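You operate a simulated robot arm through the tools that you are given. There is no shell and no other tool.

The job below is to be done with a simulated robot arm. You get a single attempt, and the scene is never put back.

JOB
Test probe P7 in both jars and sort it by the readings.
Fine: GOOD rack only with air 0 to 3 and water 95 to 100, else FAULT rack; dial back to OFF.

It is judged by the outcome, as a careful person would: the job done as asked, and still so three seconds after it is handed in. It fails if anything else is knocked over, pushed out of place, dropped, spilled or broken.

ROBOT AND FRAMES
A 7-joint arm with a three-finger gripper, fixed in place. Base frame: the origin is on the floor under the middle of its stand, x ahead of it, y to its left, z up; the work surface is at about z = 0.8. Lengths are in m, angles in rad, forces in N, time in s.
It reaches about 0.977 m from its shoulder. Its first joint turns from -2.897 to 2.897 rad. Payload 2.69 kg.
The TCP is the grasp point between the finger pads, 0.029 m short of the fingertips. In the tool frame z runs along the fingers and y along their closing line. The gripper opens to 0.12 m; its body begins 0.078 m behind the TCP.
Orientation is told as [roll, pitch, yaw] about the base's x, y, z axes, in that order, counted from this pose: with the fingers straight down and closing along the base's y, the tool's x points along the base's -x, its y along +y and its z along -z.

CONTROLS
- The arm moves only by the tool arm_command. Its argument "deltas" is a list of rows, each a list of 3 entries, a list of its own where there are three numbers: the turn, a rotation vector about the tool's x, y, z in rad, then the shift along the tool's x, y, z in m, then the opening, from 0 (shut) to 1 (fully open). In form: [[[wx, wy, wz], [dx, dy, dz], grip], ...]. A call has 1 to 20 rows; each row is the pose to reach, as a shift and turn from the pose commanded when the call began, along the tool's axes at that moment. Rows are played at 5 a second. More than 0.05 m and 0.15 rad between two rows, or a gripper value outside its range, and nothing of the call is played. Where a pose cannot be reached the arm comes as near as it can. A force on the tool above 40 N (or 10 N above the force at the start of the call, whichever is more), or a blocked arm, ends the call early, and 0.2 s more pass. The fingers move at their own pace (about 0.1362 m/s each) and stop on an object; they squeeze with about 22 N. The grip force told is the motor's: it shows also when the fingers shut on nothing. Time passes only in rows, and 0.2 s behind the last, so rows that repeat a pose let the fingers close. It gives the time, the measured TCP pose, the force on the tool (base axes), the opening and the grip force at its end, in the units of the frame above (readings bear some noise), with the torque about the TCP (base axes, N m) and any sound that the robot's microphone picked up.
- Cameras (640 x 400 px; columns grow to the right, rows downward): "scene" is fixed at [0.4006, -0.6494, 1.3996]; the picture's right is [1.00, -0.07, 0.00], its down [-0.06, -0.83, -0.55] and it looks along [0.04, 0.55, -0.83] (base axes); focal length 214 px, centre (320, 200). "wrist" rides on the gripper at [0.063, 0, -0.104] in the tool frame; the picture's right is [0.00, 1.00, 0.00], its down [-0.83, 0.00, -0.56] and it looks along [-0.56, 0.00, 0.83] (tool axes); focal length 275 px, centre (320, 200). There is no depth. A picture from a camera that has moved, and an enlarged one, comes with that camera's place and axes in the base frame and with its lens.
- capture(camera): a new picture of that camera. No time passes.
- raise_lower(by): moves the trunk up (or, below 0, down) by that many m; the arm rides with it, the base frame stays. It gives what a move gives, with no picture.
- close_up(camera, box): a new picture of the part [left, top, right, bottom] of that camera's present view, enlarged. No time passes.
- sign_off(): hands the job in; it is judged then, once.

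Nothing tells you positions but the pictures and the camera data. Unless the task says otherwise, let go and move clear before handing in.

The tools are called by a JSON object that holds its "op" and its "data". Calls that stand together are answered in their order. arm_command: Moves the arm, as the interface text tells. Its arguments: {"type":"object","properties":{"deltas":{"type":"array"}},"required":["deltas"]} The other tools are called the same way: raise_lower (by) moves the trunk up or down; capture (camera) takes a picture; close_up (camera, box) takes an enlarged picture of a part of a camera's view; sign_off () hands the job in.

At the start:

```text
time: 0.0
tcp_pos: [0.3517, -0.4237, 1.1863]
tcp_rot: [0.001, -0.001, -0.001]
force: [0.7, -0.1, 0.0]
wrist_torque: [0.0, 0.0, 0.02]
finger_gap: 0.1201
gripper_force: 0.2
trunk travel left (down, up): [-0.425, 0.161]
```

scene: 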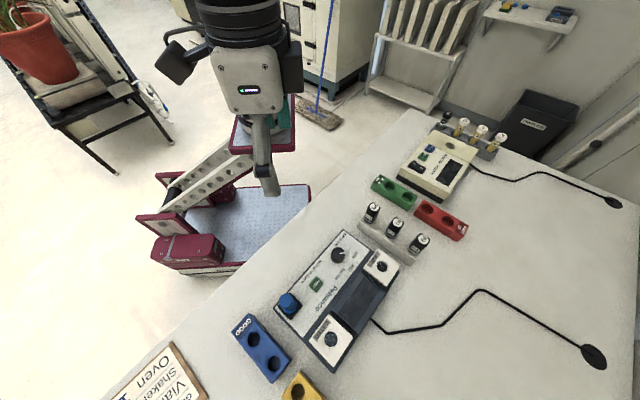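
wrist: 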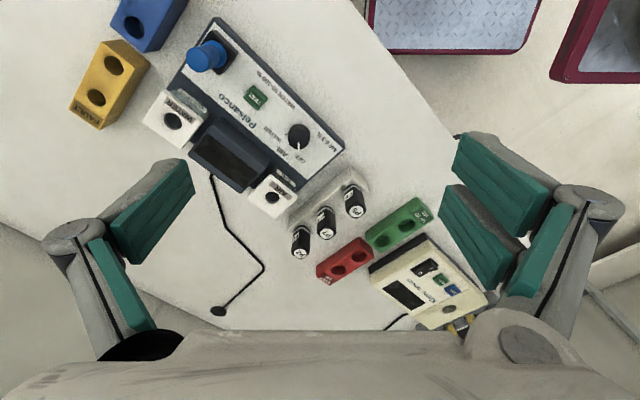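

I see a tester ("Pelsanco") with a blue knob, dial, two jar sockets, a stand of three black probes, and coloured racks. I'll take enlarged pictures to read the labels before moving.

{"op": "close_up", "data": {"camera": "scene", "box": [260, 220, 420, 380]}}

{"op": "close_up", "data": {"camera": "scene", "box": [350, 100, 510, 270]}}

{"op": "close_up", "data": {"camera": "wrist", "box": [140, 10, 380, 260]}}

{"op": "close_up", "data": {"camera": "wrist", "box": [270, 160, 500, 340]}}

{"op": "close_up", "data": {"camera": "scene", "box": [100, 290, 340, 400]}}

```text
2.50 times, centred on (340, 300) of scene
camera zoom: at [0.4006, -0.6494, 1.3996], right [1.0, -0.07, 0.0], down [-0.06, -0.83, -0.55], along [0.04, 0.55, -0.83], focal length 536 px, centre (270, -50)
```

zoom: 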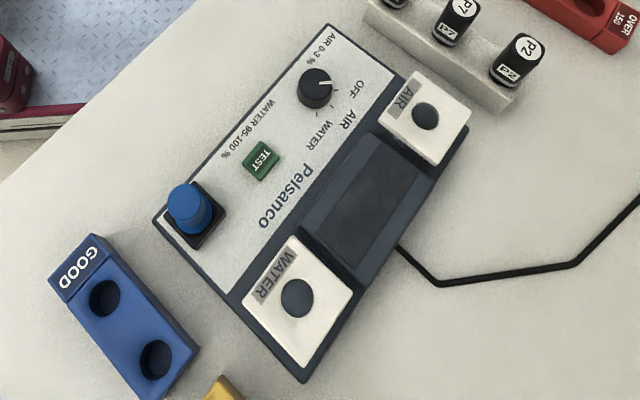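

```text
2.35 times, centred on (430, 185) of scene
camera zoom: at [0.4006, -0.6494, 1.3996], right [1.0, -0.07, 0.0], down [-0.06, -0.83, -0.55], along [0.04, 0.55, -0.83], focal length 505 px, centre (61, 235)
```

zoom: 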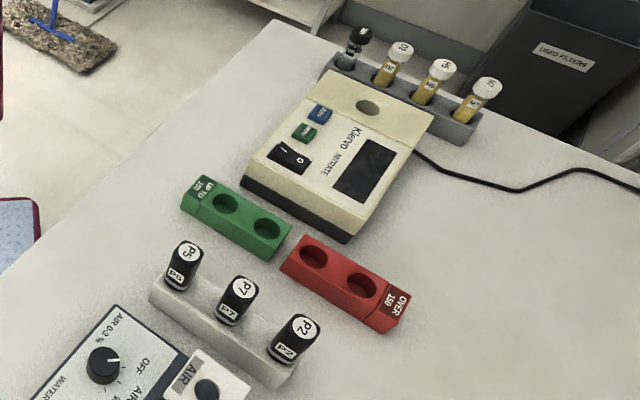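

```text
1.60 times, centred on (260, 135) of wrist
camera zoom: at [0.2893, -0.4249, 1.2903], right [0.0, 1.0, 0.0], down [0.83, 0.0, 0.56], along [0.56, 0.0, -0.83], focal length 440 px, centre (416, 304)
```

zoom: 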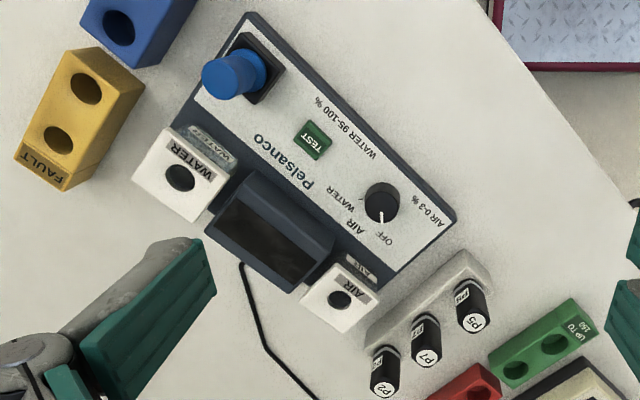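

```text
2.22 times, centred on (385, 250) of wrist
camera zoom: at [0.2893, -0.4249, 1.2903], right [0.0, 1.0, 0.0], down [0.83, 0.0, 0.56], along [0.56, 0.0, -0.83], focal length 612 px, centre (176, 89)
```

zoom: 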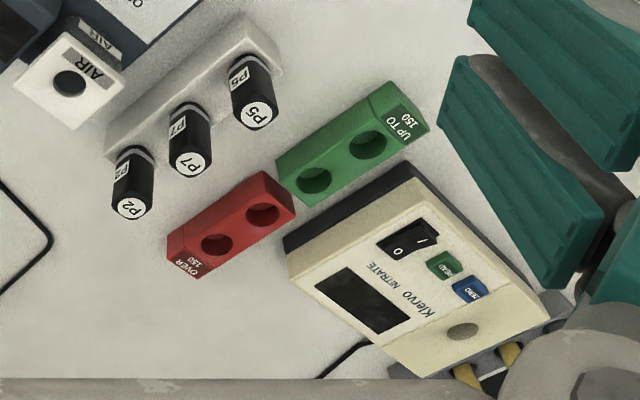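

```text
2.67 times, centred on (220, 345) of scene
camera zoom: at [0.4006, -0.6494, 1.3996], right [1.0, -0.07, 0.0], down [-0.06, -0.83, -0.55], along [0.04, 0.55, -0.83], focal length 572 px, centre (587, -187)
```

zoom: 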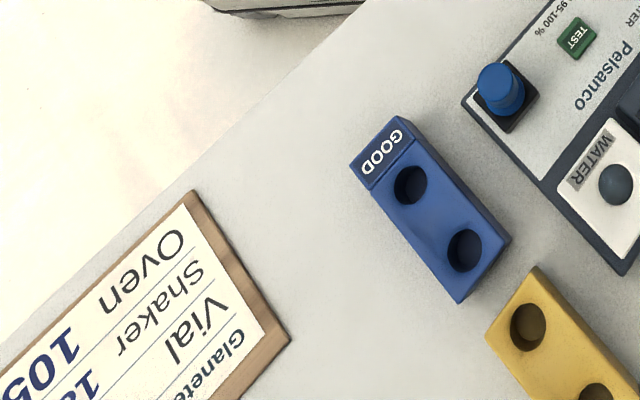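

The scene matches the job: P7 is the middle probe in the grey stand, the tester has the AIR and WATER jars, and the blue GOOD and yellow FAULT racks sit beyond it. I'll turn the wrist about 43° so its camera faces the tester squarely.

{"op": "arm_command", "data": {"deltas": [[[0, 0, 0.125], [0.007, 0.0025, 0.007], 1], [[0, 0, 0.25], [0.014, 0.005, 0.014], 1], [[0, 0, 0.375], [0.021, 0.0075, 0.021], 1], [[0, 0, 0.5], [0.028, 0.01, 0.028], 1], [[0, 0, 0.625], [0.035, 0.0125, 0.035], 1], [[0, 0, 0.75], [0.043, 0.015, 0.04], 1], [[0, 0, 0.75], [0.043, 0.015, 0.04], 1]]}}

{"op": "capture", "data": {"camera": "wrist"}}

{"op": "capture", "data": {"camera": "scene"}}

```text
time: 1.6
tcp_pos: [0.3097, -0.4085, 1.148]
tcp_rot: [-0.001, 0.0, -0.75]
force: [-0.6, 0.3, 0.9]
wrist_torque: [-0.04, 0.0, -0.02]
finger_gap: 0.1205
gripper_force: 0.0
trunk travel left (down, up): [-0.425, 0.161]
```

```text
taken
camera wrist: at [0.2623, -0.3675, 1.2507], right [0.68, 0.73, 0.0], down [0.61, -0.57, 0.56], along [0.41, -0.38, -0.83], focal length 275 px, centre (320, 200)
```

wrist: 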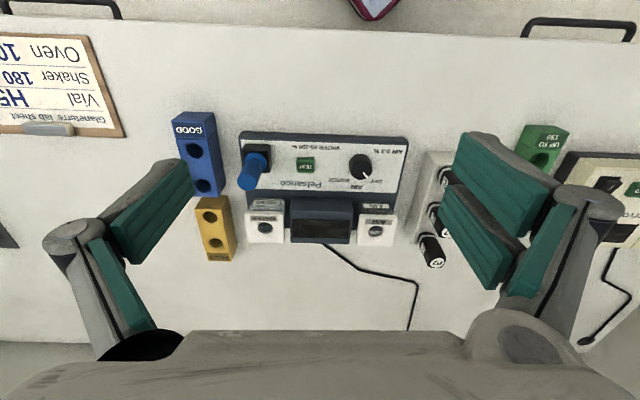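

```text
taken
```

scene: 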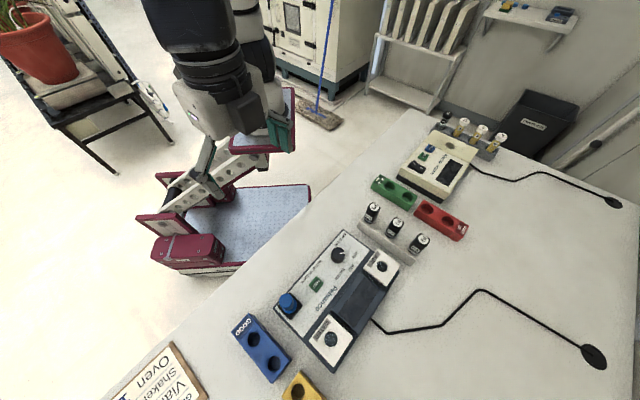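

The wrist view is now lined up with the tester's long side. I'll zoom in to read the dial, the jars, the probe labels and the notes.

{"op": "close_up", "data": {"camera": "wrist", "box": [230, 120, 420, 260]}}

{"op": "close_up", "data": {"camera": "wrist", "box": [160, 100, 320, 270]}}

{"op": "close_up", "data": {"camera": "wrist", "box": [390, 130, 590, 280]}}

{"op": "close_up", "data": {"camera": "wrist", "box": [0, 30, 130, 140]}}

{"op": "close_up", "data": {"camera": "scene", "box": [350, 190, 440, 260]}}

{"op": "close_up", "data": {"camera": "scene", "box": [270, 220, 370, 320]}}

```text
2.86 times, centred on (325, 190) of wrist
camera zoom: at [0.2623, -0.3675, 1.2507], right [0.68, 0.73, 0.0], down [0.61, -0.57, 0.56], along [0.41, -0.38, -0.83], focal length 786 px, centre (306, 229)
```

zoom: 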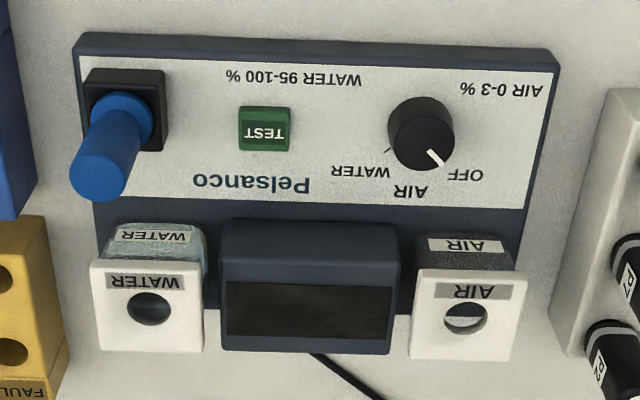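

```text
2.35 times, centred on (240, 185) of wrist
camera zoom: at [0.2623, -0.3675, 1.2507], right [0.68, 0.73, 0.0], down [0.61, -0.57, 0.56], along [0.41, -0.38, -0.83], focal length 648 px, centre (508, 235)
```

zoom: 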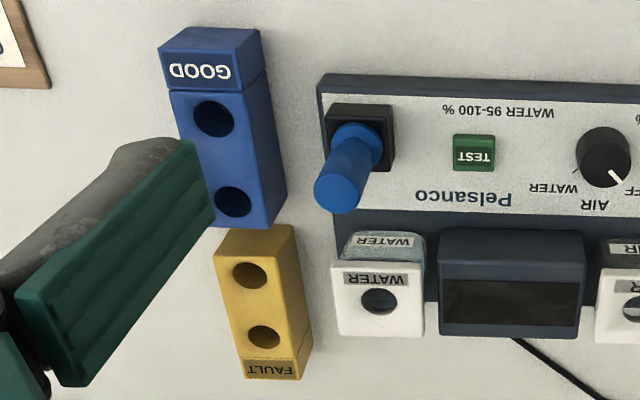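

```text
2.67 times, centred on (490, 205) of wrist
camera zoom: at [0.2623, -0.3675, 1.2507], right [0.68, 0.73, 0.0], down [0.61, -0.57, 0.56], along [0.41, -0.38, -0.83], focal length 734 px, centre (-133, 187)
```

zoom: 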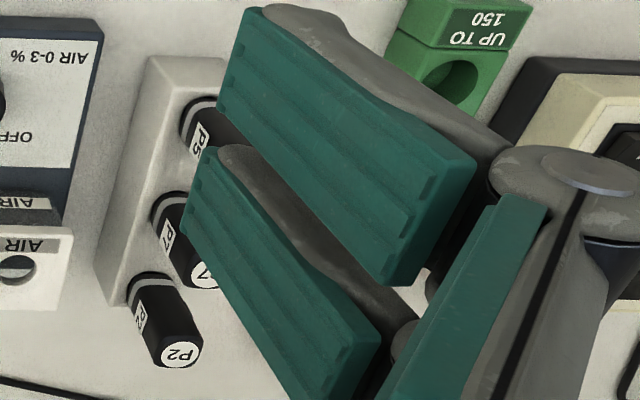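

```text
3.64 times, centred on (65, 85) of wrist
camera zoom: at [0.2623, -0.3675, 1.2507], right [0.68, 0.73, 0.0], down [0.61, -0.57, 0.56], along [0.41, -0.38, -0.83], focal length 1001 px, centre (1247, 618)
```

zoom: 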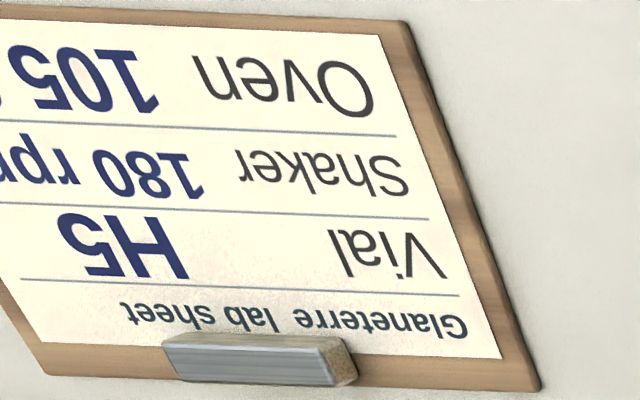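

```text
5.71 times, centred on (395, 225) of scene
camera zoom: at [0.4006, -0.6494, 1.3996], right [1.0, -0.07, 0.0], down [-0.06, -0.83, -0.55], along [0.04, 0.55, -0.83], focal length 1226 px, centre (-109, 57)
```

zoom: 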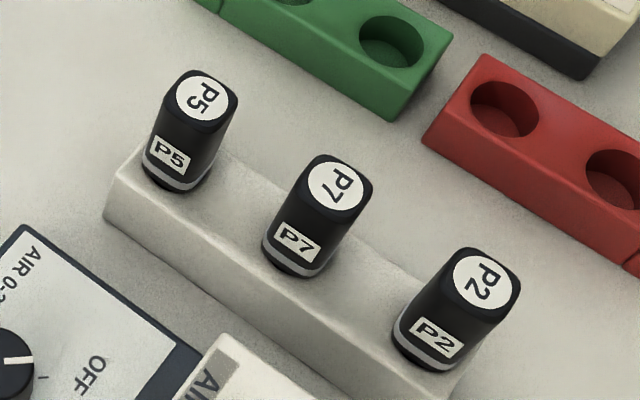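

```text
4.00 times, centred on (320, 270) of scene
camera zoom: at [0.4006, -0.6494, 1.3996], right [1.0, -0.07, 0.0], down [-0.06, -0.83, -0.55], along [0.04, 0.55, -0.83], focal length 858 px, centre (320, -80)
```

zoom: 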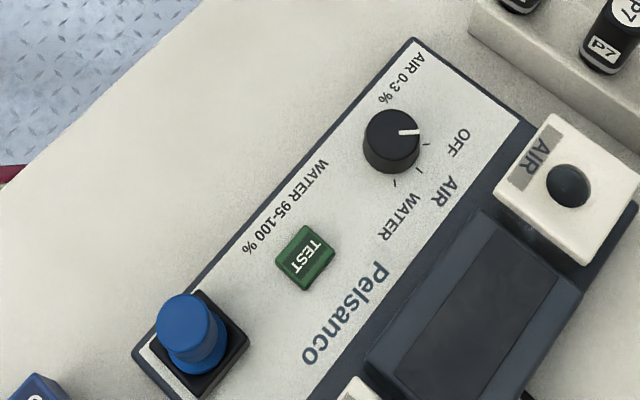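

Everything is readable: the dial is at OFF with AIR and WATER roughly 45° apart, TEST is the green button, and the tall blue post next to it must not be touched. Before going in I'll close the fingers here in free air to see their size when shut.

{"op": "arm_command", "data": {"deltas": [[[0, 0, 0], [0, 0, 0], 0], [[0, 0, 0], [0, 0, 0], 0], [[0, 0, 0], [0, 0, 0], 0]]}}

{"op": "capture", "data": {"camera": "wrist"}}

{"op": "close_up", "data": {"camera": "scene", "box": [140, 60, 320, 220]}}

```text
time: 2.4
tcp_pos: [0.3078, -0.4103, 1.1473]
tcp_rot: [0.0, 0.001, -0.75]
force: [-0.3, -0.3, 0.5]
wrist_torque: [0.01, 0.0, -0.01]
finger_gap: 0.0
gripper_force: 21.9
trunk travel left (down, up): [-0.425, 0.161]
```

```text
taken
camera wrist: at [0.2623, -0.3677, 1.2508], right [0.68, 0.73, 0.0], down [0.61, -0.56, 0.56], along [0.41, -0.38, -0.83], focal length 275 px, centre (320, 200)
```

wrist: 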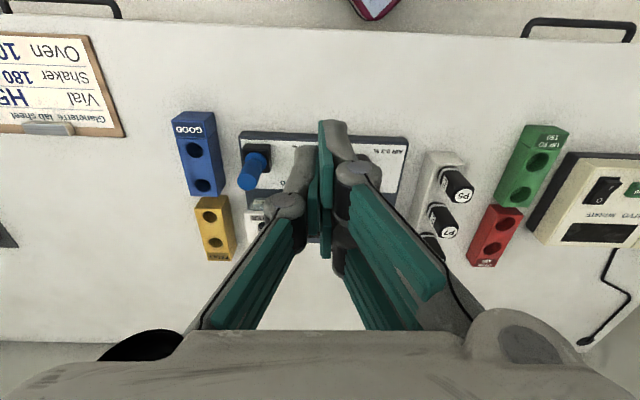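

```text
2.50 times, centred on (230, 140) of scene
camera zoom: at [0.4006, -0.6494, 1.3996], right [1.0, -0.07, 0.0], down [-0.06, -0.83, -0.55], along [0.04, 0.55, -0.83], focal length 536 px, centre (545, 350)
```

zoom: 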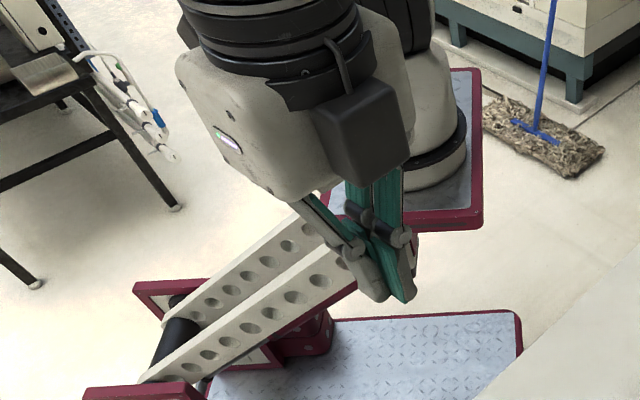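

The closed fingers are slim, about ±3 cm along tool x, so there's room between neighbouring probes and next to the blue post. With P7 now unobstructed, I'll zoom in to locate it.

{"op": "close_up", "data": {"camera": "wrist", "box": [390, 130, 510, 280]}}

{"op": "close_up", "data": {"camera": "scene", "box": [350, 190, 450, 270]}}

```text
2.67 times, centred on (450, 205) of wrist
camera zoom: at [0.2623, -0.3677, 1.2508], right [0.68, 0.73, 0.0], down [0.61, -0.56, 0.56], along [0.41, -0.38, -0.83], focal length 734 px, centre (-27, 187)
```

zoom: 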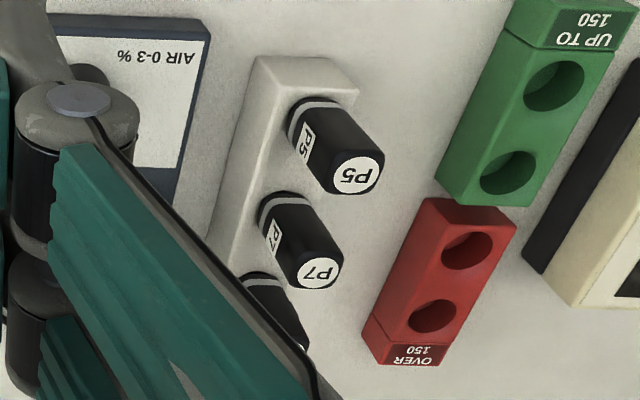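

```text
5.00 times, centred on (400, 230) of scene
camera zoom: at [0.4006, -0.6494, 1.3996], right [1.0, -0.07, 0.0], down [-0.06, -0.83, -0.55], along [0.04, 0.55, -0.83], focal length 1072 px, centre (-80, 50)
```

zoom: 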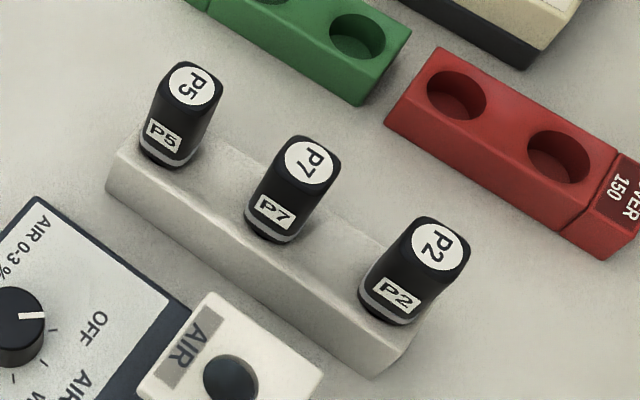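

P7's cap top comes out at about (0.613, -0.413, 0.918), and the stand is turned 45°. I'll move to a hover above P7 with the fingers open and aligned to its flat faces.

{"op": "arm_command", "data": {"deltas": [[[0, 0, 0.005], [-0.0281, 0.0258, 0.0121], 1], [[0, 0, 0.01], [-0.0562, 0.0515, 0.0242], 1], [[0, 0, 0.015], [-0.0843, 0.0773, 0.0364], 1], [[0, 0, 0.02], [-0.1124, 0.103, 0.0485], 1], [[0, 0, 0.025], [-0.1406, 0.1288, 0.0606], 1], [[0, 0, 0.03], [-0.1687, 0.1546, 0.0727], 1], [[0, 0, 0.033], [-0.1968, 0.1803, 0.0849], 1], [[0, 0, 0.035], [-0.2249, 0.2061, 0.097], 1], [[0, 0, 0.035], [-0.2249, 0.2061, 0.097], 1], [[0, 0, 0.035], [-0.2249, 0.2061, 0.097], 1]]}}

{"op": "capture", "data": {"camera": "wrist"}}

{"op": "capture", "data": {"camera": "scene"}}

```text
time: 4.6
tcp_pos: [0.6127, -0.4129, 1.0503]
tcp_rot: [0.0, 0.0, -0.784]
force: [1.6, -0.4, 0.3]
wrist_torque: [0.02, 0.01, -0.04]
finger_gap: 0.12
gripper_force: 0.1
trunk travel left (down, up): [-0.425, 0.161]
```

```text
taken
camera wrist: at [0.5684, -0.3694, 1.1537], right [0.7, 0.71, 0.0], down [0.59, -0.59, 0.56], along [0.39, -0.39, -0.83], focal length 275 px, centre (320, 200)
```

wrist: 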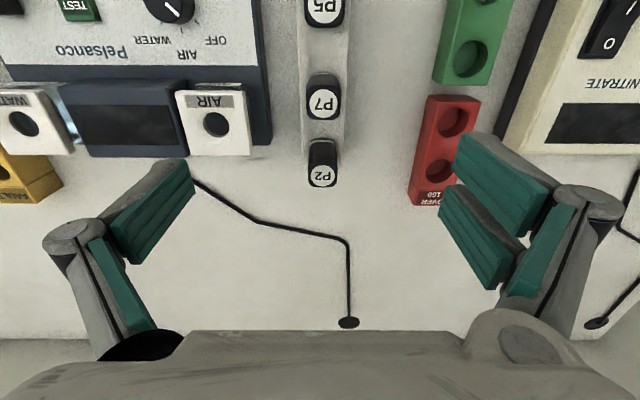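

```text
taken
```

scene: 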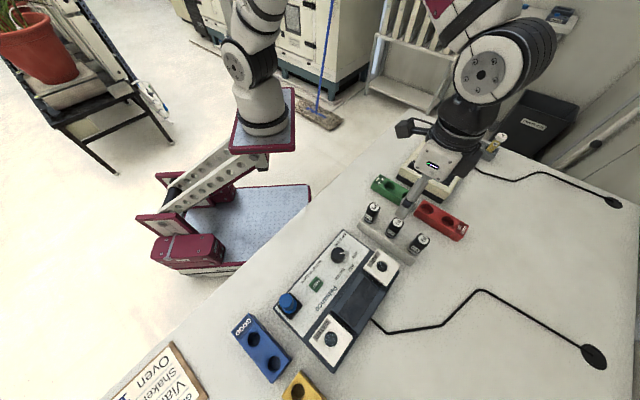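

P7's cap sits almost exactly where the tool axis should meet it. I'll zoom in for a final check on alignment and spacing.

{"op": "close_up", "data": {"camera": "wrist", "box": [270, 0, 380, 200]}}

{"op": "close_up", "data": {"camera": "wrist", "box": [0, 0, 280, 175]}}

```text
2.00 times, centred on (325, 100) of wrist
camera zoom: at [0.5684, -0.3694, 1.1537], right [0.7, 0.71, 0.0], down [0.59, -0.59, 0.56], along [0.39, -0.39, -0.83], focal length 551 px, centre (310, 400)
```

zoom: 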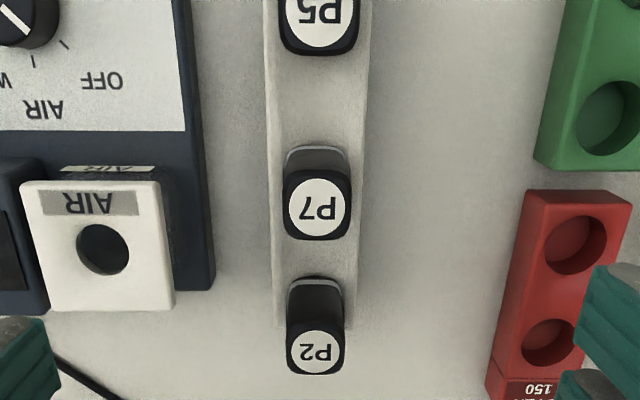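

```text
2.29 times, centred on (140, 88) of wrist
camera zoom: at [0.5684, -0.3694, 1.1537], right [0.7, 0.71, 0.0], down [0.59, -0.59, 0.56], along [0.39, -0.39, -0.83], focal length 629 px, centre (731, 457)
```

zoom: 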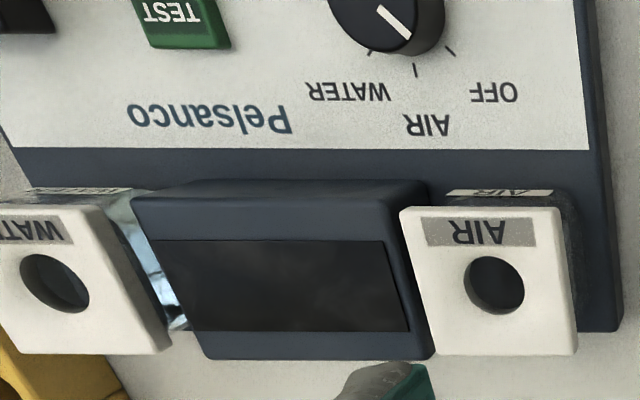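

P7 is within 4 mm of the tool axis. The AIR jar lid is about 8 cm away on the single-finger side, so I'll narrow the opening before going down around the handle.

{"op": "arm_command", "data": {"deltas": [[[0, 0, 0], [0.001, 0.0037, 0.0], 0.6], [[0, 0, 0], [0.001, 0.0037, 0.03], 0.6], [[0, 0, 0], [0.001, 0.0037, 0.06], 0.6], [[0, 0, 0], [0.001, 0.0037, 0.09], 0.6], [[0, 0, 0], [0.001, 0.0037, 0.11], 0.6], [[0, 0, 0], [0.001, 0.0037, 0.11], 0.6]]}}

{"op": "capture", "data": {"camera": "wrist"}}

{"op": "close_up", "data": {"camera": "scene", "box": [340, 130, 470, 290]}}

```text
time: 6.0
tcp_pos: [0.6168, -0.4075, 0.9403]
tcp_rot: [-0.001, 0.001, -0.784]
force: [-0.4, 0.8, 0.5]
wrist_torque: [-0.02, 0.02, 0.0]
finger_gap: 0.0723
gripper_force: 0.1
trunk travel left (down, up): [-0.425, 0.161]
```

```text
taken
camera wrist: at [0.5721, -0.3637, 1.0435], right [0.7, 0.71, 0.0], down [0.59, -0.59, 0.56], along [0.4, -0.39, -0.83], focal length 275 px, centre (320, 200)
```

wrist: 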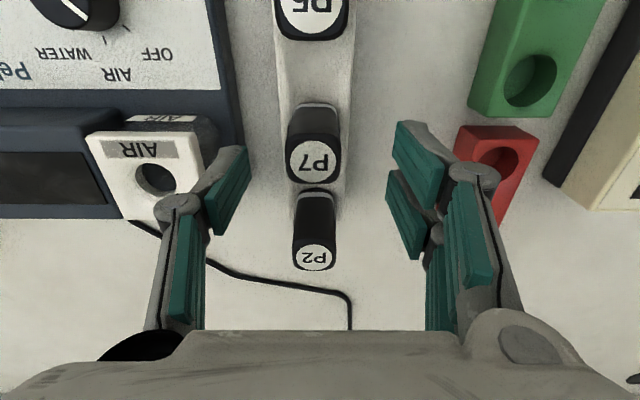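

```text
2.50 times, centred on (405, 210) of scene
camera zoom: at [0.4006, -0.6494, 1.3996], right [1.0, -0.07, 0.0], down [-0.06, -0.83, -0.55], along [0.04, 0.55, -0.83], focal length 536 px, centre (108, 175)
```

zoom: 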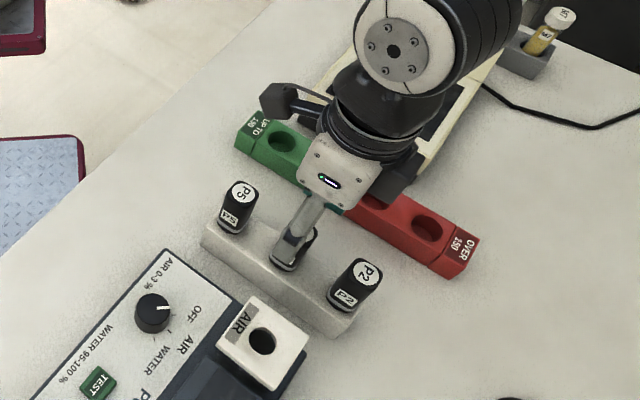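

The fingers straddle P7 at mid-height of its approach. I'll zoom to measure the remaining sideways error.

{"op": "close_up", "data": {"camera": "wrist", "box": [200, 80, 440, 280]}}

```text
2.00 times, centred on (320, 180) of wrist
camera zoom: at [0.5721, -0.3637, 1.0435], right [0.7, 0.71, 0.0], down [0.59, -0.59, 0.56], along [0.4, -0.39, -0.83], focal length 551 px, centre (320, 240)
```

zoom: 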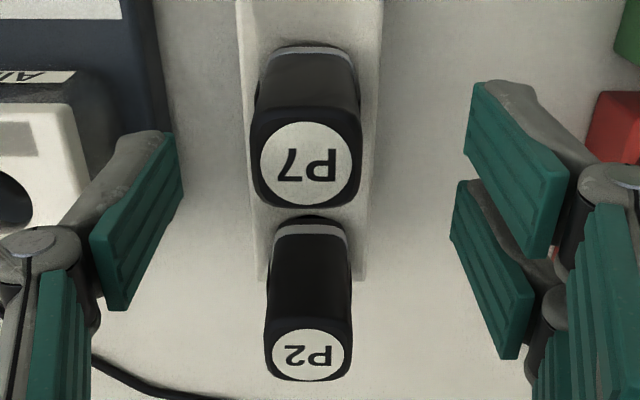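

P7 is 3.6 mm toward the single finger. I'll correct that, lower to grip height, and close.

{"op": "arm_command", "data": {"deltas": [[[0, 0, 0], [0.001, -0.0036, 0.0], 0.6], [[0, 0, 0], [0.001, -0.0036, 0.02], 0.6], [[0, 0, 0], [0.001, -0.0036, 0.04], 0.6], [[0, 0, 0], [0.001, -0.0036, 0.052], 0.6], [[0, 0, 0], [0.001, -0.0036, 0.052], 0.6]]}}

{"op": "close_up", "data": {"camera": "wrist", "box": [160, 80, 480, 280]}}

```text
time: 7.2
tcp_pos: [0.6137, -0.4101, 0.8875]
tcp_rot: [0.0, 0.0, -0.785]
force: [-0.1, -0.9, -0.3]
wrist_torque: [-0.01, 0.01, -0.03]
finger_gap: 0.0722
gripper_force: 0.1
trunk travel left (down, up): [-0.425, 0.161]
```

```text
2.00 times, centred on (320, 180) of wrist
camera zoom: at [0.5684, -0.3664, 0.9913], right [0.7, 0.71, 0.0], down [0.59, -0.59, 0.56], along [0.39, -0.39, -0.83], focal length 551 px, centre (320, 240)
```

zoom: 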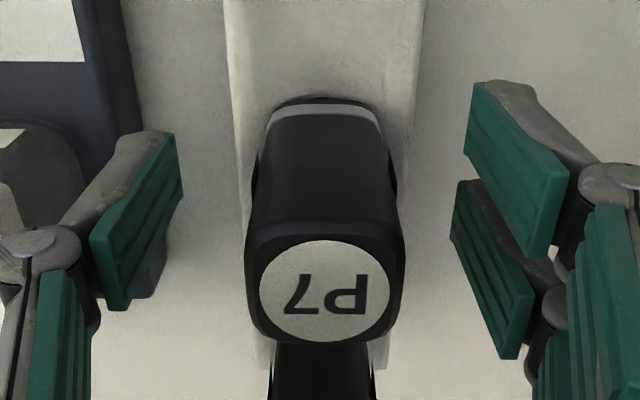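

P7 is centred between the pads. Closing on it now.

{"op": "arm_command", "data": {"deltas": [[[0, 0, 0], [0, 0.0008, 0], 0.3], [[0, 0, 0], [0, 0.0008, 0], 0], [[0, 0, 0], [0, 0.0008, 0], 0], [[0, 0, 0], [0, 0.0008, 0], 0]]}}

{"op": "capture", "data": {"camera": "wrist"}}

```text
time: 8.2
tcp_pos: [0.615, -0.4093, 0.8879]
tcp_rot: [0.0, 0.0, -0.785]
force: [-0.6, 0.2, 1.0]
wrist_torque: [0.0, 0.01, 0.02]
finger_gap: 0.0297
gripper_force: 21.8
trunk travel left (down, up): [-0.425, 0.161]
```

```text
taken
camera wrist: at [0.5692, -0.3661, 0.9912], right [0.7, 0.71, 0.0], down [0.59, -0.58, 0.56], along [0.39, -0.39, -0.83], focal length 275 px, centre (320, 200)
```

wrist: 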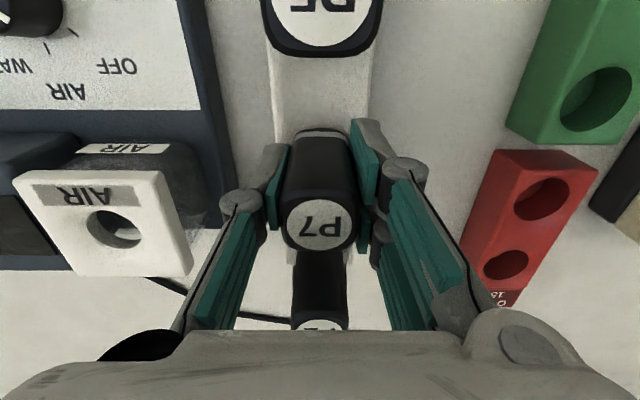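

P7 is held, about 30 mm across. I'll lift it straight up and check what comes out of the stand.

{"op": "arm_command", "data": {"deltas": [[[0, 0, 0], [0, 0, -0.015], 0], [[0, 0, 0], [0, 0, -0.03], 0], [[0, 0, 0], [0, 0, -0.05], 0], [[0, 0, 0], [0, 0, -0.08], 0], [[0, 0, 0], [0, 0, -0.11], 0], [[0, 0, 0], [0, 0, -0.14], 0], [[0, 0, 0], [0, 0, -0.16], 0], [[0, 0, 0], [0, 0, -0.16], 0]]}}

{"op": "capture", "data": {"camera": "wrist"}}

{"op": "close_up", "data": {"camera": "scene", "box": [340, 130, 470, 290]}}

```text
time: 10.0
tcp_pos: [0.6159, -0.4105, 1.0483]
tcp_rot: [-0.001, 0.0, -0.784]
force: [-0.8, -0.3, -0.7]
wrist_torque: [-0.02, 0.01, -0.03]
finger_gap: 0.0295
gripper_force: 21.5
trunk travel left (down, up): [-0.425, 0.161]
```

```text
taken
camera wrist: at [0.5702, -0.3664, 1.1507], right [0.7, 0.71, 0.0], down [0.59, -0.59, 0.56], along [0.39, -0.39, -0.83], focal length 275 px, centre (320, 200)
```

wrist: 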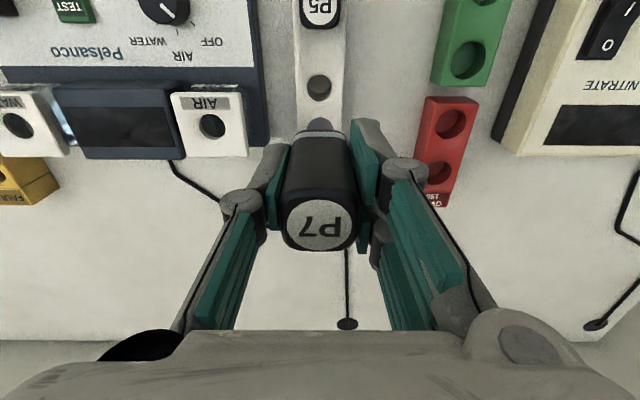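

```text
2.50 times, centred on (405, 210) of scene
camera zoom: at [0.4006, -0.6494, 1.3996], right [1.0, -0.07, 0.0], down [-0.06, -0.83, -0.55], along [0.04, 0.55, -0.83], focal length 536 px, centre (108, 175)
```

zoom: 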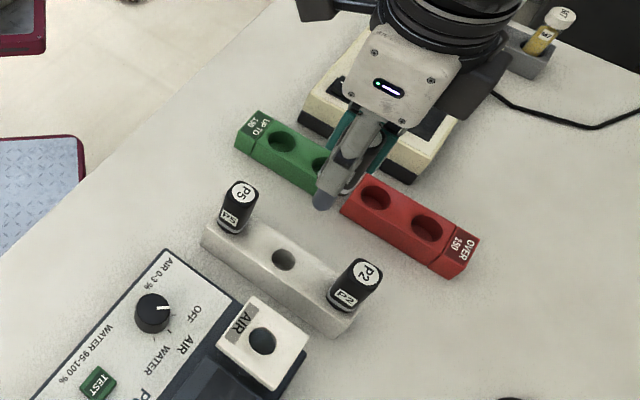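

P7 is clear of its stand, and a slim grey tip shows below the handle. I'll zoom in to size the tip against the AIR hole.

{"op": "close_up", "data": {"camera": "wrist", "box": [150, 60, 390, 260]}}

{"op": "close_up", "data": {"camera": "scene", "box": [370, 130, 450, 230]}}

{"op": "close_up", "data": {"camera": "scene", "box": [340, 230, 420, 300]}}

```text
2.00 times, centred on (270, 160) of wrist
camera zoom: at [0.5702, -0.3664, 1.1507], right [0.7, 0.71, 0.0], down [0.59, -0.59, 0.56], along [0.39, -0.39, -0.83], focal length 551 px, centre (420, 280)
```

zoom: 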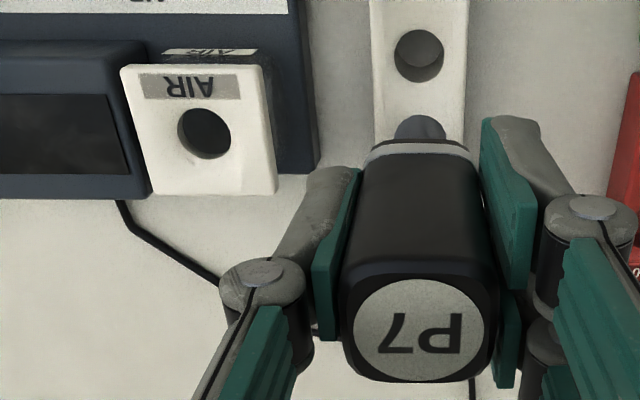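

```text
4.00 times, centred on (410, 180) of scene
camera zoom: at [0.4006, -0.6494, 1.3996], right [1.0, -0.07, 0.0], down [-0.06, -0.83, -0.55], along [0.04, 0.55, -0.83], focal length 858 px, centre (-40, 280)
```

zoom: 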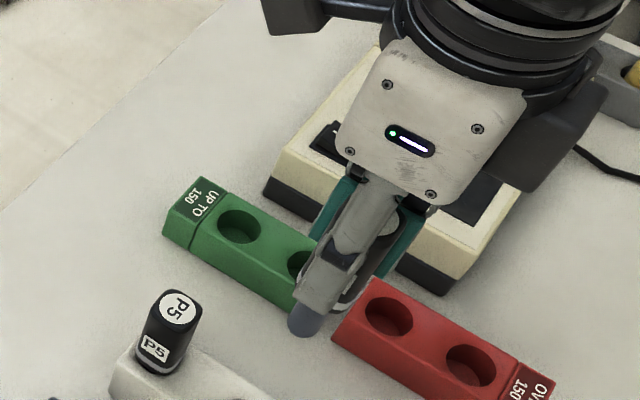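

```text
5.71 times, centred on (380, 265) of scene
camera zoom: at [0.4006, -0.6494, 1.3996], right [1.0, -0.07, 0.0], down [-0.06, -0.83, -0.55], along [0.04, 0.55, -0.83], focal length 1226 px, centre (-23, -171)
```

zoom: 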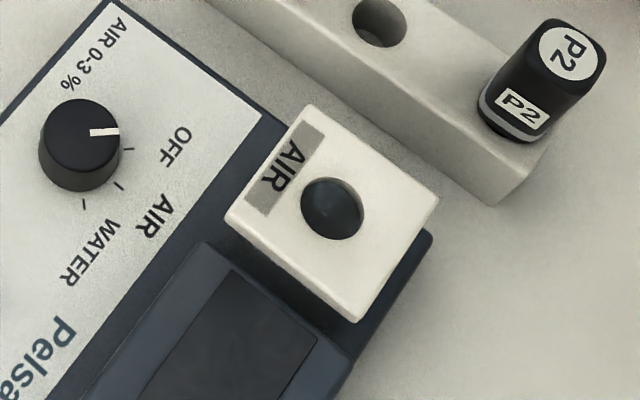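

The tip is about 17 mm wide and the AIR hole about 26 mm, so there's roughly 4 mm to spare all round. I'll carry P7 across at this height to above the AIR hole, then look.

{"op": "arm_command", "data": {"deltas": [[[0, 0, 0], [-0.0075, -0.0269, 0], 0], [[0, 0, 0], [-0.015, -0.0538, 0], 0], [[0, 0, 0], [-0.0225, -0.0806, 0], 0], [[0, 0, 0], [-0.03, -0.1075, 0], 0], [[0, 0, 0], [-0.03, -0.1075, 0.02], 0], [[0, 0, 0], [-0.03, -0.1075, 0.045], 0], [[0, 0, 0], [-0.03, -0.1075, 0.045], 0]]}}

{"op": "capture", "data": {"camera": "wrist"}}

{"op": "close_up", "data": {"camera": "wrist", "box": [240, 50, 400, 260]}}

{"op": "close_up", "data": {"camera": "scene", "box": [330, 200, 430, 300]}}

```text
time: 11.6
tcp_pos: [0.5612, -0.5058, 1.0021]
tcp_rot: [0.0, 0.002, -0.785]
force: [-0.5, -0.7, -0.2]
wrist_torque: [0.01, 0.01, -0.02]
finger_gap: 0.0291
gripper_force: 21.7
trunk travel left (down, up): [-0.425, 0.161]
```

```text
taken
camera wrist: at [0.5155, -0.4631, 1.1054], right [0.7, 0.71, 0.0], down [0.59, -0.58, 0.56], along [0.4, -0.39, -0.83], focal length 275 px, centre (320, 200)
```

wrist: 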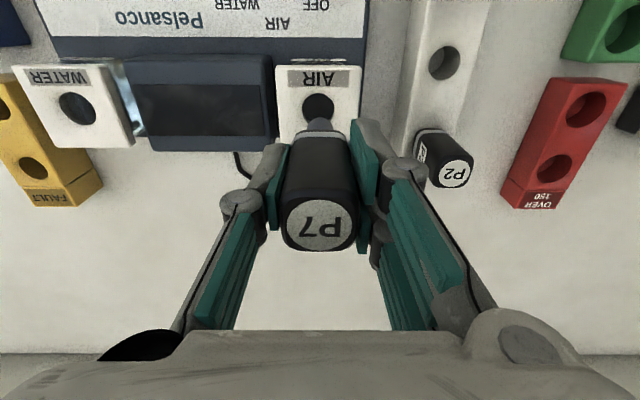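

```text
1.90 times, centred on (320, 155) of wrist
camera zoom: at [0.5155, -0.4631, 1.1054], right [0.7, 0.71, 0.0], down [0.59, -0.58, 0.56], along [0.4, -0.39, -0.83], focal length 524 px, centre (320, 286)
```

zoom: 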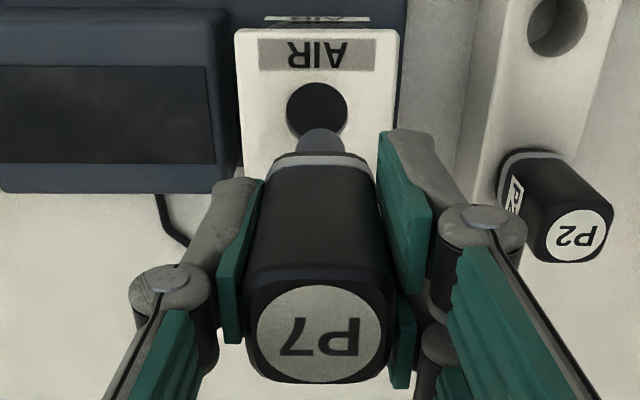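

```text
4.00 times, centred on (380, 250) of scene
camera zoom: at [0.4006, -0.6494, 1.3996], right [1.0, -0.07, 0.0], down [-0.06, -0.83, -0.55], along [0.04, 0.55, -0.83], focal length 858 px, centre (80, 0)
```

zoom: 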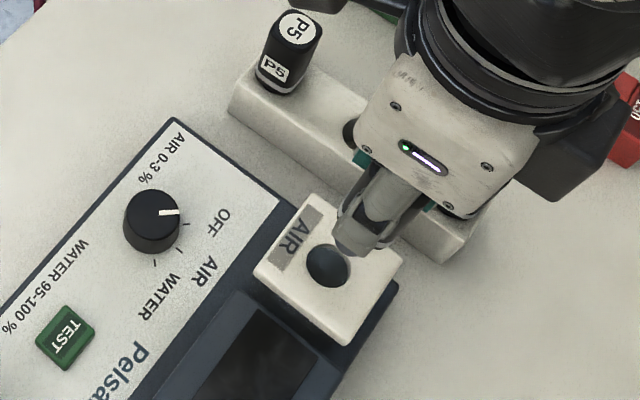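

P7's tip is lined up with the AIR hole to within 2–3 mm. I'll make a small correction and lower it part-way in, watching the force.

{"op": "arm_command", "data": {"deltas": [[[0, 0, 0], [0.0018, -0.0003, 0.0], 0], [[0, 0, 0], [0.0018, -0.0003, 0.01], 0], [[0, 0, 0], [0.0018, -0.0003, 0.02], 0], [[0, 0, 0], [0.0018, -0.0003, 0.03], 0], [[0, 0, 0], [0.0018, -0.0003, 0.04], 0], [[0, 0, 0], [0.0018, -0.0003, 0.047], 0]]}}

{"op": "capture", "data": {"camera": "wrist"}}

{"op": "close_up", "data": {"camera": "scene", "box": [330, 200, 430, 300]}}

```text
time: 13.0
tcp_pos: [0.5588, -0.5052, 0.9549]
tcp_rot: [0.0, -0.001, -0.785]
force: [0.1, 0.3, -0.7]
wrist_torque: [-0.01, 0.03, 0.04]
finger_gap: 0.0296
gripper_force: 22.0
trunk travel left (down, up): [-0.425, 0.161]
```

```text
taken
camera wrist: at [0.5128, -0.4615, 1.0585], right [0.7, 0.71, 0.0], down [0.59, -0.58, 0.56], along [0.4, -0.39, -0.83], focal length 275 px, centre (320, 200)
```

wrist: 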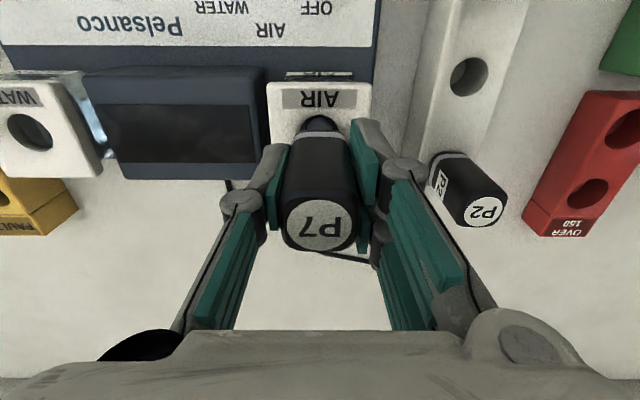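

```text
4.00 times, centred on (380, 250) of scene
camera zoom: at [0.4006, -0.6494, 1.3996], right [1.0, -0.07, 0.0], down [-0.06, -0.83, -0.55], along [0.04, 0.55, -0.83], focal length 858 px, centre (80, 0)
```

zoom: 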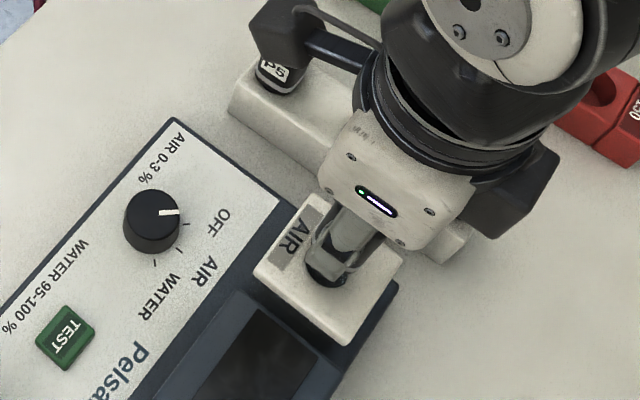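

No contact force, and the tip looks to be entering the hole. I'll zoom to confirm before lowering the rest of the way.

{"op": "close_up", "data": {"camera": "wrist", "box": [250, 60, 390, 180]}}

{"op": "close_up", "data": {"camera": "scene", "box": [355, 240, 405, 290]}}

```text
3.33 times, centred on (320, 120) of wrist
camera zoom: at [0.5128, -0.4615, 1.0585], right [0.7, 0.71, 0.0], down [0.59, -0.58, 0.56], along [0.4, -0.39, -0.83], focal length 918 px, centre (320, 467)
```

zoom: 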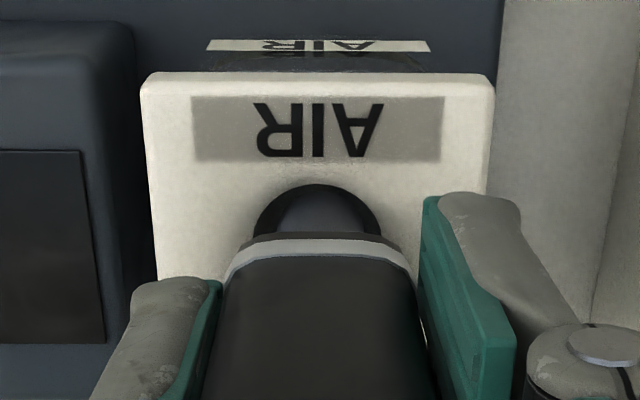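

```text
8.00 times, centred on (380, 265) of scene
camera zoom: at [0.4006, -0.6494, 1.3996], right [1.0, -0.07, 0.0], down [-0.06, -0.83, -0.55], along [0.04, 0.55, -0.83], focal length 1716 px, centre (-160, -320)
```

zoom: 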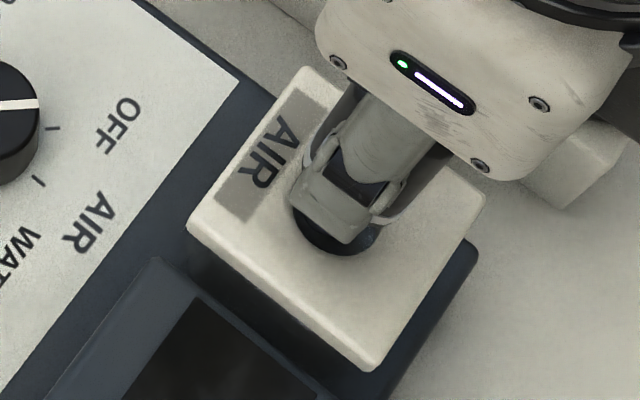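

The tip is inside the hole with clearance all round. I'll lower it gently until the handle is near the lid.

{"op": "arm_command", "data": {"deltas": [[[0, 0, 0], [0, 0, 0.006], 0], [[0, 0, 0], [0, 0, 0.012], 0], [[0, 0, 0], [0, 0, 0.018], 0], [[0, 0, 0], [0, 0, 0.018], 0]]}}

{"op": "close_up", "data": {"camera": "wrist", "box": [240, 60, 400, 260]}}

```text
time: 14.0
tcp_pos: [0.559, -0.5053, 0.9377]
tcp_rot: [-0.001, 0.002, -0.783]
force: [0.8, 0.4, 0.3]
wrist_torque: [-0.05, -0.02, -0.01]
finger_gap: 0.0294
gripper_force: 22.4
trunk travel left (down, up): [-0.425, 0.161]
```

```text
2.00 times, centred on (320, 160) of wrist
camera zoom: at [0.5123, -0.4624, 1.0411], right [0.7, 0.71, 0.0], down [0.59, -0.59, 0.56], along [0.39, -0.39, -0.83], focal length 551 px, centre (320, 280)
```

zoom: 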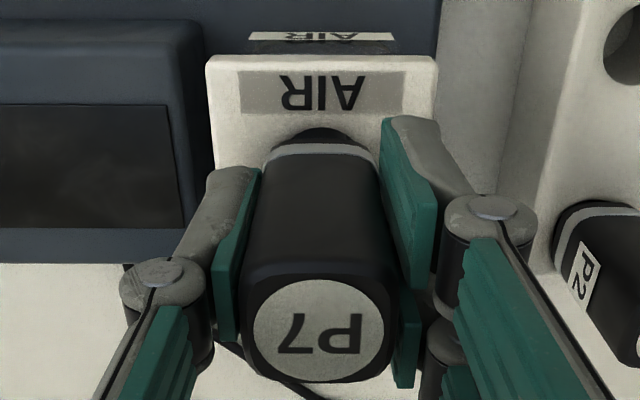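

Still no contact, with the handle just above the lid. I'll ease down in 2 mm steps until it touches.

{"op": "arm_command", "data": {"deltas": [[[0, 0, 0], [0, 0, 0.002], 0], [[0, 0, 0], [0, 0, 0.004], 0], [[0, 0, 0], [0, 0, 0.004], 0]]}}

```text
time: 14.8
tcp_pos: [0.5562, -0.5046, 0.9334]
tcp_rot: [-0.002, -0.001, -0.784]
force: [0.3, -0.3, -0.8]
wrist_torque: [0.0, 0.0, 0.01]
finger_gap: 0.0296
gripper_force: 21.5
trunk travel left (down, up): [-0.425, 0.161]
```

{"op": "arm_command", "data": {"deltas": [[[0, 0, 0], [0, 0, 0.002], 0], [[0, 0, 0], [0, 0, 0.004], 0], [[0, 0, 0], [0, 0, 0.004], 0]]}}

{"op": "close_up", "data": {"camera": "wrist", "box": [240, 60, 400, 260]}}

```text
time: 15.6
tcp_pos: [0.5571, -0.5041, 0.9305]
tcp_rot: [-0.001, -0.001, -0.785]
force: [0.0, -0.3, 0.1]
wrist_torque: [0.01, 0.0, 0.03]
finger_gap: 0.0295
gripper_force: 22.2
trunk travel left (down, up): [-0.425, 0.161]
```

```text
2.00 times, centred on (320, 160) of wrist
camera zoom: at [0.5123, -0.4617, 1.0329], right [0.7, 0.71, 0.0], down [0.59, -0.59, 0.56], along [0.39, -0.39, -0.83], focal length 551 px, centre (320, 280)
```

zoom: 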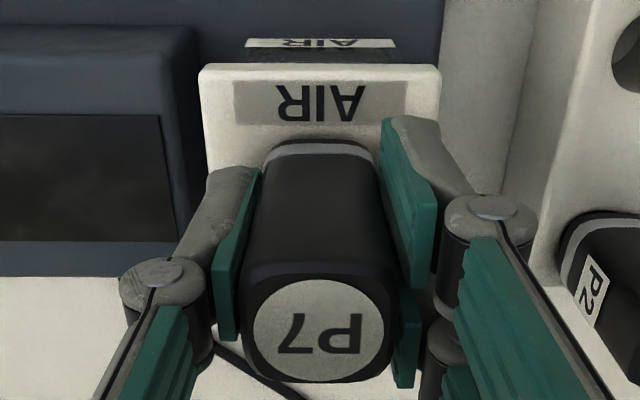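

The handle looks nearly seated but there's no contact force yet. I'll continue down in small steps.

{"op": "arm_command", "data": {"deltas": [[[0, 0, 0], [0, 0, 0.0015], 0], [[0, 0, 0], [0, 0, 0.003], 0], [[0, 0, 0], [0, 0, 0.003], 0]]}}

```text
time: 16.4
tcp_pos: [0.5577, -0.5049, 0.9264]
tcp_rot: [0.0, 0.001, -0.786]
force: [-0.4, -0.1, -1.4]
wrist_torque: [0.02, -0.01, 0.01]
finger_gap: 0.0293
gripper_force: 22.0
trunk travel left (down, up): [-0.425, 0.161]
```

{"op": "arm_command", "data": {"deltas": [[[0, 0, 0], [0, 0, 0.0015], 0], [[0, 0, 0], [0, 0, 0.003], 0], [[0, 0, 0], [0, 0, 0.003], 0]]}}

{"op": "close_up", "data": {"camera": "wrist", "box": [240, 60, 400, 260]}}

{"op": "close_up", "data": {"camera": "scene", "box": [355, 230, 415, 290]}}

```text
time: 17.2
tcp_pos: [0.5584, -0.5058, 0.9237]
tcp_rot: [0.002, 0.0, -0.786]
force: [0.8, 0.7, 0.2]
wrist_torque: [-0.02, 0.0, -0.01]
finger_gap: 0.0293
gripper_force: 22.2
trunk travel left (down, up): [-0.425, 0.161]
```

```text
2.00 times, centred on (320, 160) of wrist
camera zoom: at [0.5129, -0.4627, 1.0275], right [0.7, 0.71, 0.0], down [0.59, -0.58, 0.56], along [0.39, -0.39, -0.83], focal length 551 px, centre (320, 280)
```

zoom: 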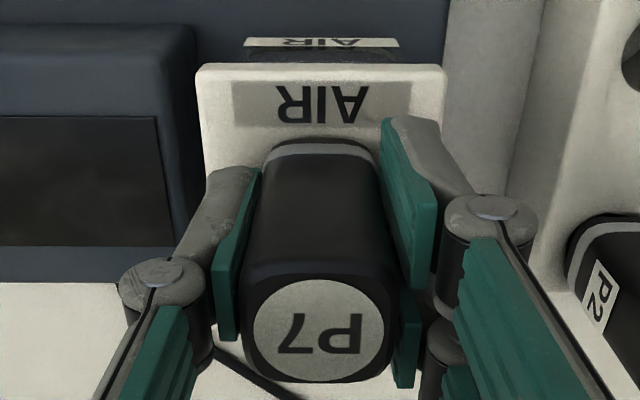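

```text
6.67 times, centred on (385, 260) of scene
camera zoom: at [0.4006, -0.6494, 1.3996], right [1.0, -0.07, 0.0], down [-0.06, -0.83, -0.55], along [0.04, 0.55, -0.83], focal length 1430 px, centre (-113, -200)
```

zoom: 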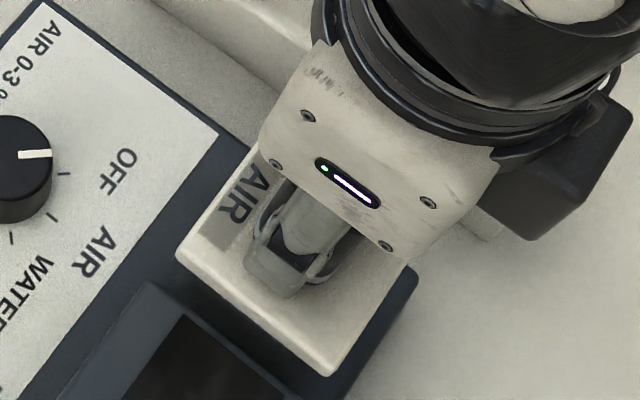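

Recomputing from the ring's edge, the handle bottom is about 30 mm below the TCP, so contact should come near z ≈ 0.915. I'll continue in fine steps.

{"op": "arm_command", "data": {"deltas": [[[0, 0, 0], [0, 0, 0.0015], 0], [[0, 0, 0], [0, 0, 0.003], 0], [[0, 0, 0], [0, 0, 0.0045], 0], [[0, 0, 0], [0, 0, 0.0045], 0]]}}

{"op": "close_up", "data": {"camera": "wrist", "box": [240, 60, 400, 260]}}

```text
time: 18.2
tcp_pos: [0.5574, -0.5065, 0.9207]
tcp_rot: [-0.001, -0.003, -0.787]
force: [2.8, -5.2, 20.8]
wrist_torque: [-0.2, -0.09, -0.04]
finger_gap: 0.0299
gripper_force: 21.9
trunk travel left (down, up): [-0.425, 0.161]
```

```text
2.00 times, centred on (320, 160) of wrist
camera zoom: at [0.5126, -0.4622, 1.0235], right [0.7, 0.71, 0.0], down [0.59, -0.58, 0.56], along [0.4, -0.39, -0.83], focal length 551 px, centre (320, 280)
```

zoom: 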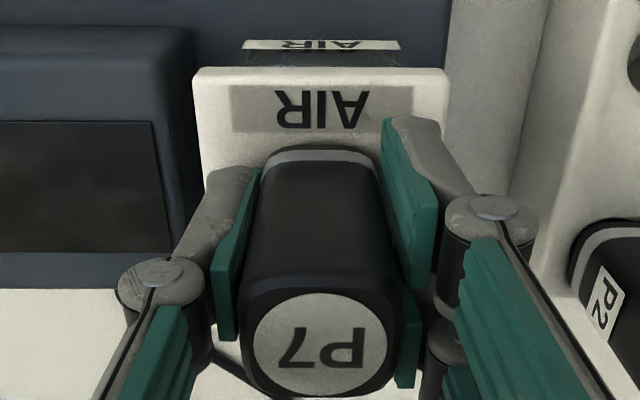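

P7 has seated on the AIR lid at z ≈ 0.9205 (20 N contact). I'll take off the pressure, open just enough to let go because the display housing is close, and then rise.

{"op": "arm_command", "data": {"deltas": [[[0, 0, 0], [0, 0, -0.0025], 0], [[0, 0, 0], [0, 0, -0.0025], 0], [[0, 0, 0], [0, 0, -0.0025], 0.33], [[0, 0, 0], [0, 0, -0.0025], 0.4], [[0, 0, 0], [0, 0, -0.0025], 0.4]]}}

{"op": "capture", "data": {"camera": "wrist"}}

{"op": "close_up", "data": {"camera": "wrist", "box": [200, 60, 440, 260]}}

```text
time: 19.4
tcp_pos: [0.5564, -0.5043, 0.922]
tcp_rot: [0.0, -0.001, -0.785]
force: [-0.4, 1.1, 0.7]
wrist_torque: [-0.02, -0.03, -0.03]
finger_gap: 0.0481
gripper_force: 0.1
trunk travel left (down, up): [-0.425, 0.161]
```

```text
taken
camera wrist: at [0.5123, -0.4616, 1.0253], right [0.7, 0.71, 0.0], down [0.59, -0.59, 0.56], along [0.39, -0.39, -0.83], focal length 275 px, centre (320, 200)
```

wrist: 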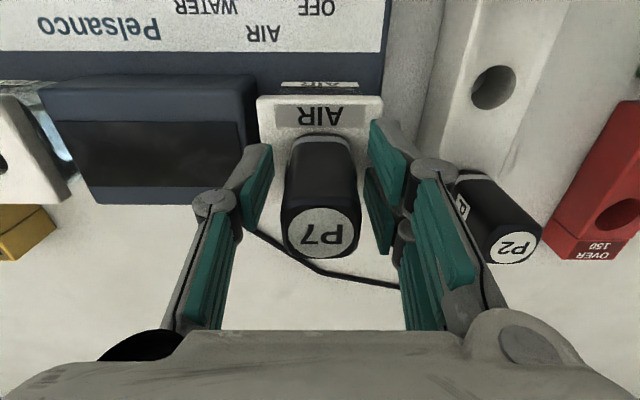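

```text
2.00 times, centred on (320, 160) of wrist
camera zoom: at [0.5123, -0.4616, 1.0253], right [0.7, 0.71, 0.0], down [0.59, -0.59, 0.56], along [0.39, -0.39, -0.83], focal length 551 px, centre (320, 280)
```

zoom: 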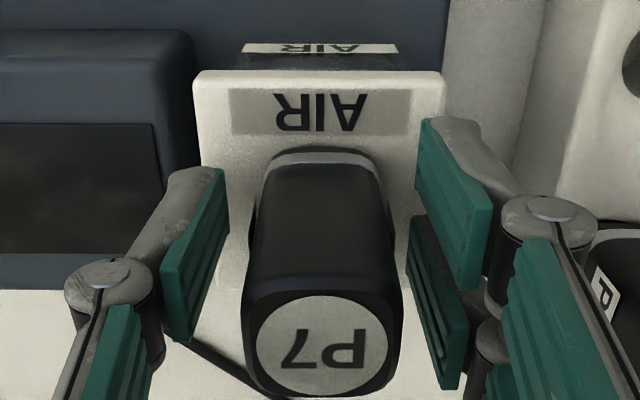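

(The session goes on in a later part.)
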